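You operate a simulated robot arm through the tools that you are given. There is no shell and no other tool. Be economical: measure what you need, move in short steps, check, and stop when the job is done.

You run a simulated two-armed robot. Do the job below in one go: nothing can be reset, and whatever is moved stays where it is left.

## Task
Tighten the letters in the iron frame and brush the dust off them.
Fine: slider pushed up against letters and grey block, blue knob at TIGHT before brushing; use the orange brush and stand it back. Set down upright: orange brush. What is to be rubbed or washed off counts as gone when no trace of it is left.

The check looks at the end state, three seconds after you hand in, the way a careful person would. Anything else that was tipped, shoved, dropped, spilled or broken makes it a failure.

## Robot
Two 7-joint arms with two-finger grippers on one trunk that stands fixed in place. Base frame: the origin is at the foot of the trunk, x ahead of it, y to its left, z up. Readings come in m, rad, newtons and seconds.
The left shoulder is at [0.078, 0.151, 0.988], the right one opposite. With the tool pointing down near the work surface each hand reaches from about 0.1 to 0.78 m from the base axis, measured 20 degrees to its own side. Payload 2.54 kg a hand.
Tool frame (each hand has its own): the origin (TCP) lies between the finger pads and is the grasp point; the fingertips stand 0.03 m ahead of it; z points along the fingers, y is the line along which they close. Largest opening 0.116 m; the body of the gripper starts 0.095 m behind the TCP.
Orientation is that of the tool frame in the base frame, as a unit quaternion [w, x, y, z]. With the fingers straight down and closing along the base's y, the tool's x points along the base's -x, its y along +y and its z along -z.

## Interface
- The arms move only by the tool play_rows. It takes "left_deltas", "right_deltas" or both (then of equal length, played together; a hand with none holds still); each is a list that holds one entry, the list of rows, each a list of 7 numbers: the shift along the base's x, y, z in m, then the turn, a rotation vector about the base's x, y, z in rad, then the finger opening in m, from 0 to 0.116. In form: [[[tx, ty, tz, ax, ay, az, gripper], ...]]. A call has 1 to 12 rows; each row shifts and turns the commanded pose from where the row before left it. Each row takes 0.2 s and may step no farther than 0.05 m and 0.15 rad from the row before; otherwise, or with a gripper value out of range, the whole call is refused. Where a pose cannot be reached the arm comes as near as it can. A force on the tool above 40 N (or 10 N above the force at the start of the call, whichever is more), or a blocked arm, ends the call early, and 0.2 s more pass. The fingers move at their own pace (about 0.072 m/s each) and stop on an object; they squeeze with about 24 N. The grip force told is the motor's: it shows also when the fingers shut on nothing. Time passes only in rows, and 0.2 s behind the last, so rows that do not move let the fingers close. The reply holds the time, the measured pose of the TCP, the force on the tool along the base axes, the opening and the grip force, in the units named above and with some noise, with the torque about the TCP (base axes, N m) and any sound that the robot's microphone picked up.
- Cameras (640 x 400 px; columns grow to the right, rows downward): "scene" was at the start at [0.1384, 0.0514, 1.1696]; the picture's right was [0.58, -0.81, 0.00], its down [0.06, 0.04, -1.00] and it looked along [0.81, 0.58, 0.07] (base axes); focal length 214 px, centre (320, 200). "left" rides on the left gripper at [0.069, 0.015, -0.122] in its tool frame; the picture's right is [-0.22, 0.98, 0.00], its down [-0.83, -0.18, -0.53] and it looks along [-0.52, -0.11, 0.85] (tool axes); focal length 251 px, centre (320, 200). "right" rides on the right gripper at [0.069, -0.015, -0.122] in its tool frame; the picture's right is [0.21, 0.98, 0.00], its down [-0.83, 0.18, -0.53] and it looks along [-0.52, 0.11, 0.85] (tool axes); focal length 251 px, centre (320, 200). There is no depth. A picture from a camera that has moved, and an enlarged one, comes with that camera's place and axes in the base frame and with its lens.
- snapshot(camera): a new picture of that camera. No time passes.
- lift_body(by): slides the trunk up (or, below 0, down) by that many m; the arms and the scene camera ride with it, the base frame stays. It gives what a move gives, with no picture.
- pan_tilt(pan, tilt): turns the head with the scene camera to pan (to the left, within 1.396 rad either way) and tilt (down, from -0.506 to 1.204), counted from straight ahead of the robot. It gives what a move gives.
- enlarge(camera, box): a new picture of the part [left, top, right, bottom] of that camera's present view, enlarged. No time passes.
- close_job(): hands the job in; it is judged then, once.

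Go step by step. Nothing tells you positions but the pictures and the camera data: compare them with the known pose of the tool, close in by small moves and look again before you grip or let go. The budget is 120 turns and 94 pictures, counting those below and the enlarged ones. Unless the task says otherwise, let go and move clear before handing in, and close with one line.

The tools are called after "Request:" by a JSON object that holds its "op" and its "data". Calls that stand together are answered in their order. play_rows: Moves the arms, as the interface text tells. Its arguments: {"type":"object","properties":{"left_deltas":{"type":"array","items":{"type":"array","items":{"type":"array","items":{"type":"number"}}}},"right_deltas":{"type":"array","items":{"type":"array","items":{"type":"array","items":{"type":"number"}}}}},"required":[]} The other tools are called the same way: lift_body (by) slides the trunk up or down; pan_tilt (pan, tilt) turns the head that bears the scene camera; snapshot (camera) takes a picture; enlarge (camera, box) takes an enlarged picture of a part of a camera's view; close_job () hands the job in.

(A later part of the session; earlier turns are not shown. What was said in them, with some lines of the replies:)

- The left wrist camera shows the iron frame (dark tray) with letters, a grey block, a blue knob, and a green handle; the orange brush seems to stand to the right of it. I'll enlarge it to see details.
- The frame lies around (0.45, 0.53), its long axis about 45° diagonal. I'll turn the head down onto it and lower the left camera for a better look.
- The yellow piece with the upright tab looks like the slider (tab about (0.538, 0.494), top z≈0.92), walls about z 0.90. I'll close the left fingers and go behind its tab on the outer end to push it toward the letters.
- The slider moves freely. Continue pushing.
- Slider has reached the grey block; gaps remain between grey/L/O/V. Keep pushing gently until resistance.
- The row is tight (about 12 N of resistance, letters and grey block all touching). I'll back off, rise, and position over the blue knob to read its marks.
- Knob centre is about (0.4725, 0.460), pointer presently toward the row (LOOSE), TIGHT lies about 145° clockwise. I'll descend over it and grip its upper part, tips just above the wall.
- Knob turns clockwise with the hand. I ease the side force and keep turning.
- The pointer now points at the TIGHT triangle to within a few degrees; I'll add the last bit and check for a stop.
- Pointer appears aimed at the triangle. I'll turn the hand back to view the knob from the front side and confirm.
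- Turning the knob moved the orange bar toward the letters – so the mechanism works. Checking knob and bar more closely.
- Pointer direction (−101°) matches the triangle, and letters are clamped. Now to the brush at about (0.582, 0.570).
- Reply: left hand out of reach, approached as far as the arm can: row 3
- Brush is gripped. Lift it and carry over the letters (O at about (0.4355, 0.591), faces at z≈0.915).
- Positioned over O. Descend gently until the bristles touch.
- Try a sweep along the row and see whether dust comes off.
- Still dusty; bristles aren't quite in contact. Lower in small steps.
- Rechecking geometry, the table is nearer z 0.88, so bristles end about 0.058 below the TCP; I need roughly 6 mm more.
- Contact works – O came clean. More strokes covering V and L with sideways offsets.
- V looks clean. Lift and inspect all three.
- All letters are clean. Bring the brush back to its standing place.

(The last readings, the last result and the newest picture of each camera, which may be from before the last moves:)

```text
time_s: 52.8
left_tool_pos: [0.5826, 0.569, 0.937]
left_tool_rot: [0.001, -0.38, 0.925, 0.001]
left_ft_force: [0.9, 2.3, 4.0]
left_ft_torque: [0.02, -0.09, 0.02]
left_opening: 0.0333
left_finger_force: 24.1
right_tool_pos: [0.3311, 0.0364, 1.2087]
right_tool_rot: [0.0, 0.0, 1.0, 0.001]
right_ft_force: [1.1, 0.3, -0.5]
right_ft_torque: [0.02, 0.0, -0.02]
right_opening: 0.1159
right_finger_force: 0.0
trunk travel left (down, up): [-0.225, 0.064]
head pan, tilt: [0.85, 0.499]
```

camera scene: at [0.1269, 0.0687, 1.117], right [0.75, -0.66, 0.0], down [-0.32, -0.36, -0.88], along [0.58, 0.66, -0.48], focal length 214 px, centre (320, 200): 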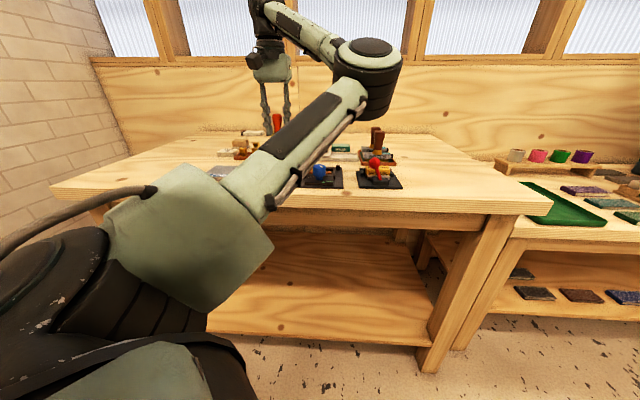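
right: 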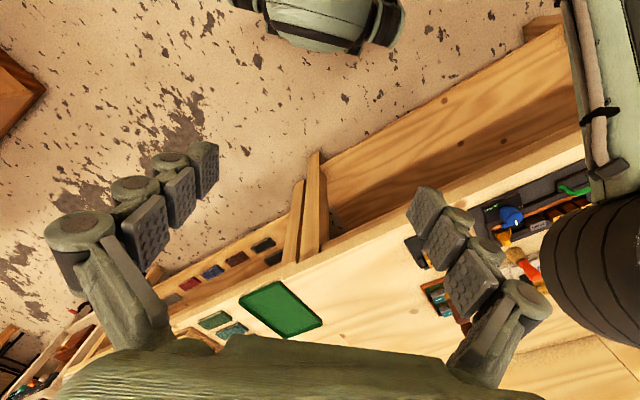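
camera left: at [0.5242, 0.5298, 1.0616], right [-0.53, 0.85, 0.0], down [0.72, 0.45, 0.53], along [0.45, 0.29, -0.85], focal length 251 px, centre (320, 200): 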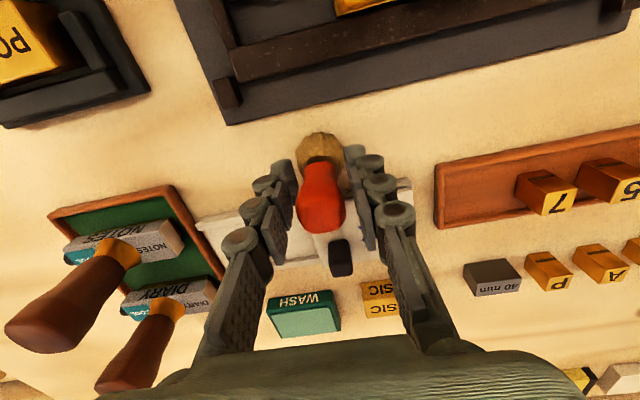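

The bristles are on the table (4 N contact). Release and look.

Request:
{"op": "play_rows", "data": {"left_deltas": [[[0, 0, 0, 0, 0, 0, 0.045], [0, 0, 0, 0, 0, 0, 0.06], [0, 0, 0, 0, 0, 0, 0.08], [0, 0, 0, 0, 0, 0, 0.08]]]}}

Request:
{"op": "snapshot", "data": {"camera": "left"}}

```text
time_s: 53.8
left_tool_pos: [0.5842, 0.5692, 0.9371]
left_tool_rot: [0.0, -0.379, 0.925, 0.001]
left_ft_force: [-1.6, -0.4, -0.6]
left_ft_torque: [-0.03, 0.0, 0.0]
left_opening: 0.0801
left_finger_force: 0.1
right_tool_pos: [0.3322, 0.0373, 1.2093]
right_tool_rot: [0.0, 0.0, 1.0, 0.002]
right_ft_force: [0.7, -0.9, -0.1]
right_ft_torque: [0.01, -0.01, 0.04]
right_opening: 0.116
right_finger_force: 0.1
trunk travel left (down, up): [-0.225, 0.064]
head pan, tilt: [0.85, 0.499]
```

```text
27 pictures are left
camera left: at [0.5241, 0.5298, 1.0595], right [-0.53, 0.85, 0.0], down [0.72, 0.45, 0.53], along [0.45, 0.29, -0.85], focal length 251 px, centre (320, 200)
```

left: 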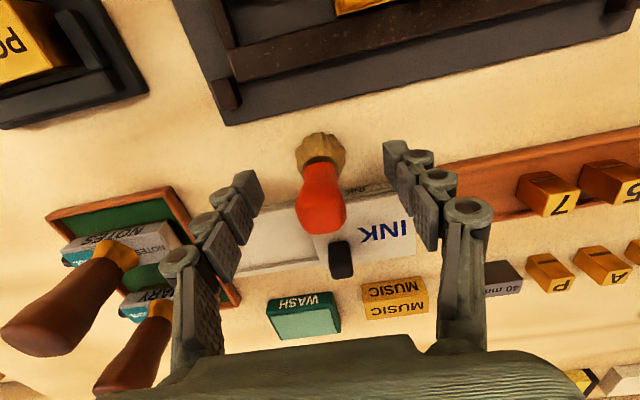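

The brush stands upright where it was. Rise straight up and retreat toward the start pose, then make a final check.

Request:
{"op": "play_rows", "data": {"left_deltas": [[[0, 0, 0.02, 0, 0, 0, 0.08], [0, 0, 0.03, 0, 0, 0, 0.08], [-0.01, -0.01, 0.03, 0, 0, 0, 0.08], [-0.03, -0.03, 0.02, 0, 0, 0, 0.08], [-0.03, -0.03, 0, 0, 0, 0, 0.08], [-0.03, -0.01, 0.02, 0, 0, 0, 0.08], [-0.03, 0, 0.02, 0, 0, 0, 0.08], [-0.03, 0, 0.02, 0, 0, 0, 0.08], [0, 0, 0, 0, 0, 0, 0.08]]]}}

Request:
{"op": "snapshot", "data": {"camera": "left"}}

Request:
{"op": "enlarge", "data": {"camera": "left", "box": [240, 100, 432, 220]}}

Request:
{"op": "enlarge", "data": {"camera": "scene", "box": [230, 120, 422, 220]}}

```text
time_s: 55.8
left_tool_pos: [0.4233, 0.4897, 1.0986]
left_tool_rot: [0.0, -0.38, 0.925, 0.0]
left_ft_force: [-0.4, -0.1, -0.5]
left_ft_torque: [-0.01, 0.01, 0.0]
left_opening: 0.0801
left_finger_force: 0.1
right_tool_pos: [0.3313, 0.0362, 1.2073]
right_tool_rot: [0.0, 0.0, 1.0, 0.002]
right_ft_force: [0.7, 0.3, 0.6]
right_ft_torque: [-0.01, 0.02, 0.03]
right_opening: 0.116
right_finger_force: 0.1
trunk travel left (down, up): [-0.225, 0.064]
head pan, tilt: [0.85, 0.499]
```

```text
26 pictures are left
camera left: at [0.3639, 0.4509, 1.2198], right [-0.53, 0.85, 0.0], down [0.72, 0.45, 0.53], along [0.45, 0.29, -0.85], focal length 251 px, centre (320, 200)
```

left: 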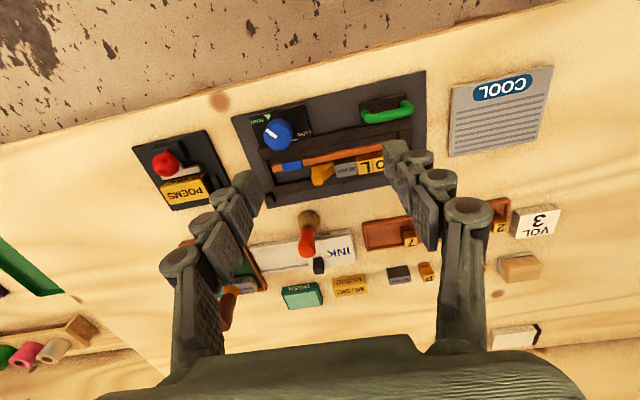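

```text
3.33 times, centred on (336, 160) of left
camera zoom: at [0.3639, 0.4509, 1.2198], right [-0.53, 0.85, 0.0], down [0.72, 0.45, 0.53], along [0.45, 0.29, -0.85], focal length 838 px, centre (267, 333)
```

zoom: 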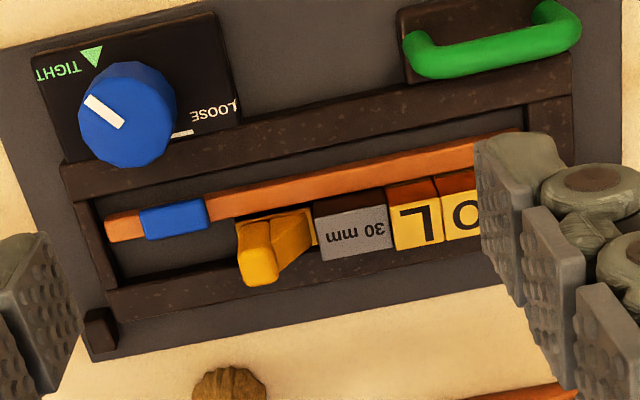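

```text
3.33 times, centred on (326, 170) of scene
camera zoom: at [0.1269, 0.0687, 1.117], right [0.75, -0.66, 0.0], down [-0.32, -0.36, -0.88], along [0.58, 0.66, -0.48], focal length 715 px, centre (300, 300)
```

zoom: 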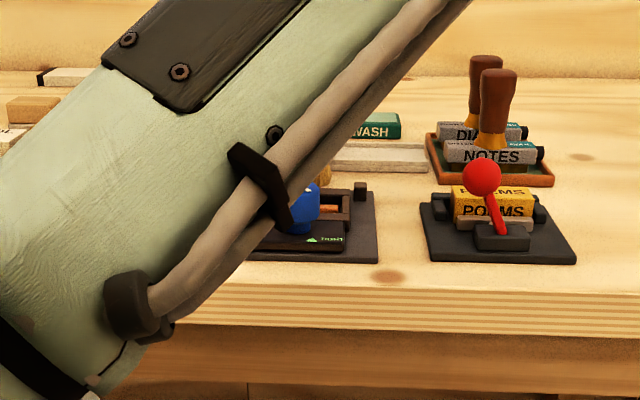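

Everything looks in place. I'd like a truly overhead view of the knob to confirm the pointer sits exactly on TIGHT.

Request:
{"op": "play_rows", "data": {"left_deltas": [[[0.035, 0.005, 0, 0, 0, 0, 0.08], [0.035, 0.003, 0, 0, 0, 0, 0.08], [0.038, 0.002, -0.02, 0, 0, 0, 0.08], [0, 0, -0.03, 0, 0, 0, 0.08], [0, 0, 0, 0, 0, 0, 0.08]]]}}

Request:
{"op": "enlarge", "data": {"camera": "left", "box": [280, 10, 360, 60]}}

```text
time_s: 57.0
left_tool_pos: [0.5313, 0.4994, 1.0467]
left_tool_rot: [0.0, -0.38, 0.925, 0.001]
left_ft_force: [0.0, 0.1, 0.8]
left_ft_torque: [0.0, -0.05, -0.03]
left_opening: 0.0797
left_finger_force: 0.1
right_tool_pos: [0.332, 0.0363, 1.2079]
right_tool_rot: [-0.001, 0.0, 1.0, 0.0]
right_ft_force: [-0.4, 0.9, 0.3]
right_ft_torque: [0.01, -0.02, -0.02]
right_opening: 0.1159
right_finger_force: 0.0
trunk travel left (down, up): [-0.225, 0.064]
head pan, tilt: [0.85, 0.499]
```

```text
8.00 times, centred on (320, 35) of left
camera zoom: at [0.4726, 0.4605, 1.1688], right [-0.53, 0.85, 0.0], down [0.72, 0.45, 0.53], along [0.45, 0.29, -0.85], focal length 2012 px, centre (320, 1520)
```

zoom: 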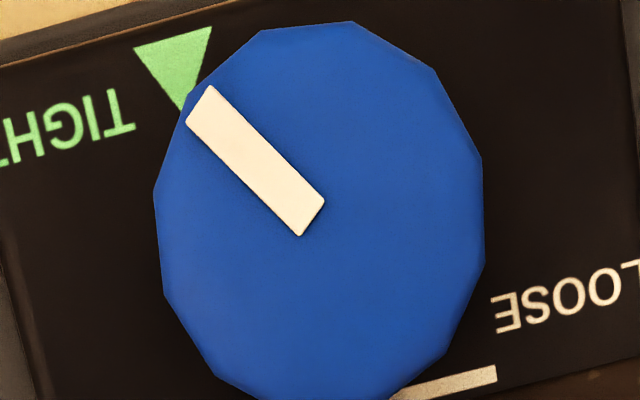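

The pointer lines up with the TIGHT triangle within about 2°. Retreat clear and hand in.

Request:
{"op": "play_rows", "data": {"left_deltas": [[[0, 0, 0.04, 0, 0, 0, 0.08], [-0.03, 0, 0.03, 0, 0, 0, 0.08], [-0.04, 0, 0.02, 0, 0, 0, 0.08], [-0.04, 0, 0, 0, 0, 0, 0.08], [-0.04, 0, 0, 0, 0, 0, 0.08]]]}}

Request:
{"op": "snapshot", "data": {"camera": "left"}}

```text
time_s: 58.2
left_tool_pos: [0.3816, 0.4991, 1.1381]
left_tool_rot: [0.0, -0.379, 0.925, 0.001]
left_ft_force: [0.3, -0.3, 0.4]
left_ft_torque: [-0.04, -0.01, 0.02]
left_opening: 0.0804
left_finger_force: 0.0
right_tool_pos: [0.3318, 0.0359, 1.208]
right_tool_rot: [0.0, 0.001, 1.0, 0.0]
right_ft_force: [-0.7, -0.2, -1.0]
right_ft_torque: [-0.01, 0.01, 0.0]
right_opening: 0.116
right_finger_force: 0.0
trunk travel left (down, up): [-0.225, 0.064]
head pan, tilt: [0.85, 0.499]
```

```text
22 pictures are left
camera left: at [0.321, 0.4591, 1.2602], right [-0.53, 0.85, 0.0], down [0.72, 0.45, 0.53], along [0.45, 0.29, -0.85], focal length 251 px, centre (320, 200)
```

left: 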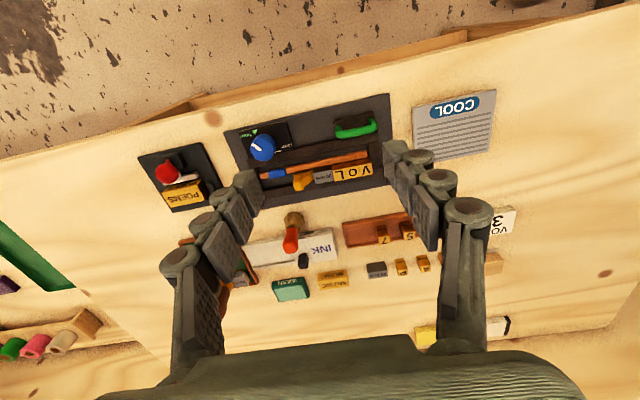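

Everything is in place: the slider is tight, the knob is at TIGHT, the letters are clean and the brush is standing. Handing in.

Request:
{"op": "close_job", "data": {}}

```text
The job is handed in.
```

The job is handed in. The slider is pushed up against the grey block and letters, and the blue knob was set to TIGHT before brushing. V, O and L show no dust in a close-up, and the orange brush stands upright back in its place.
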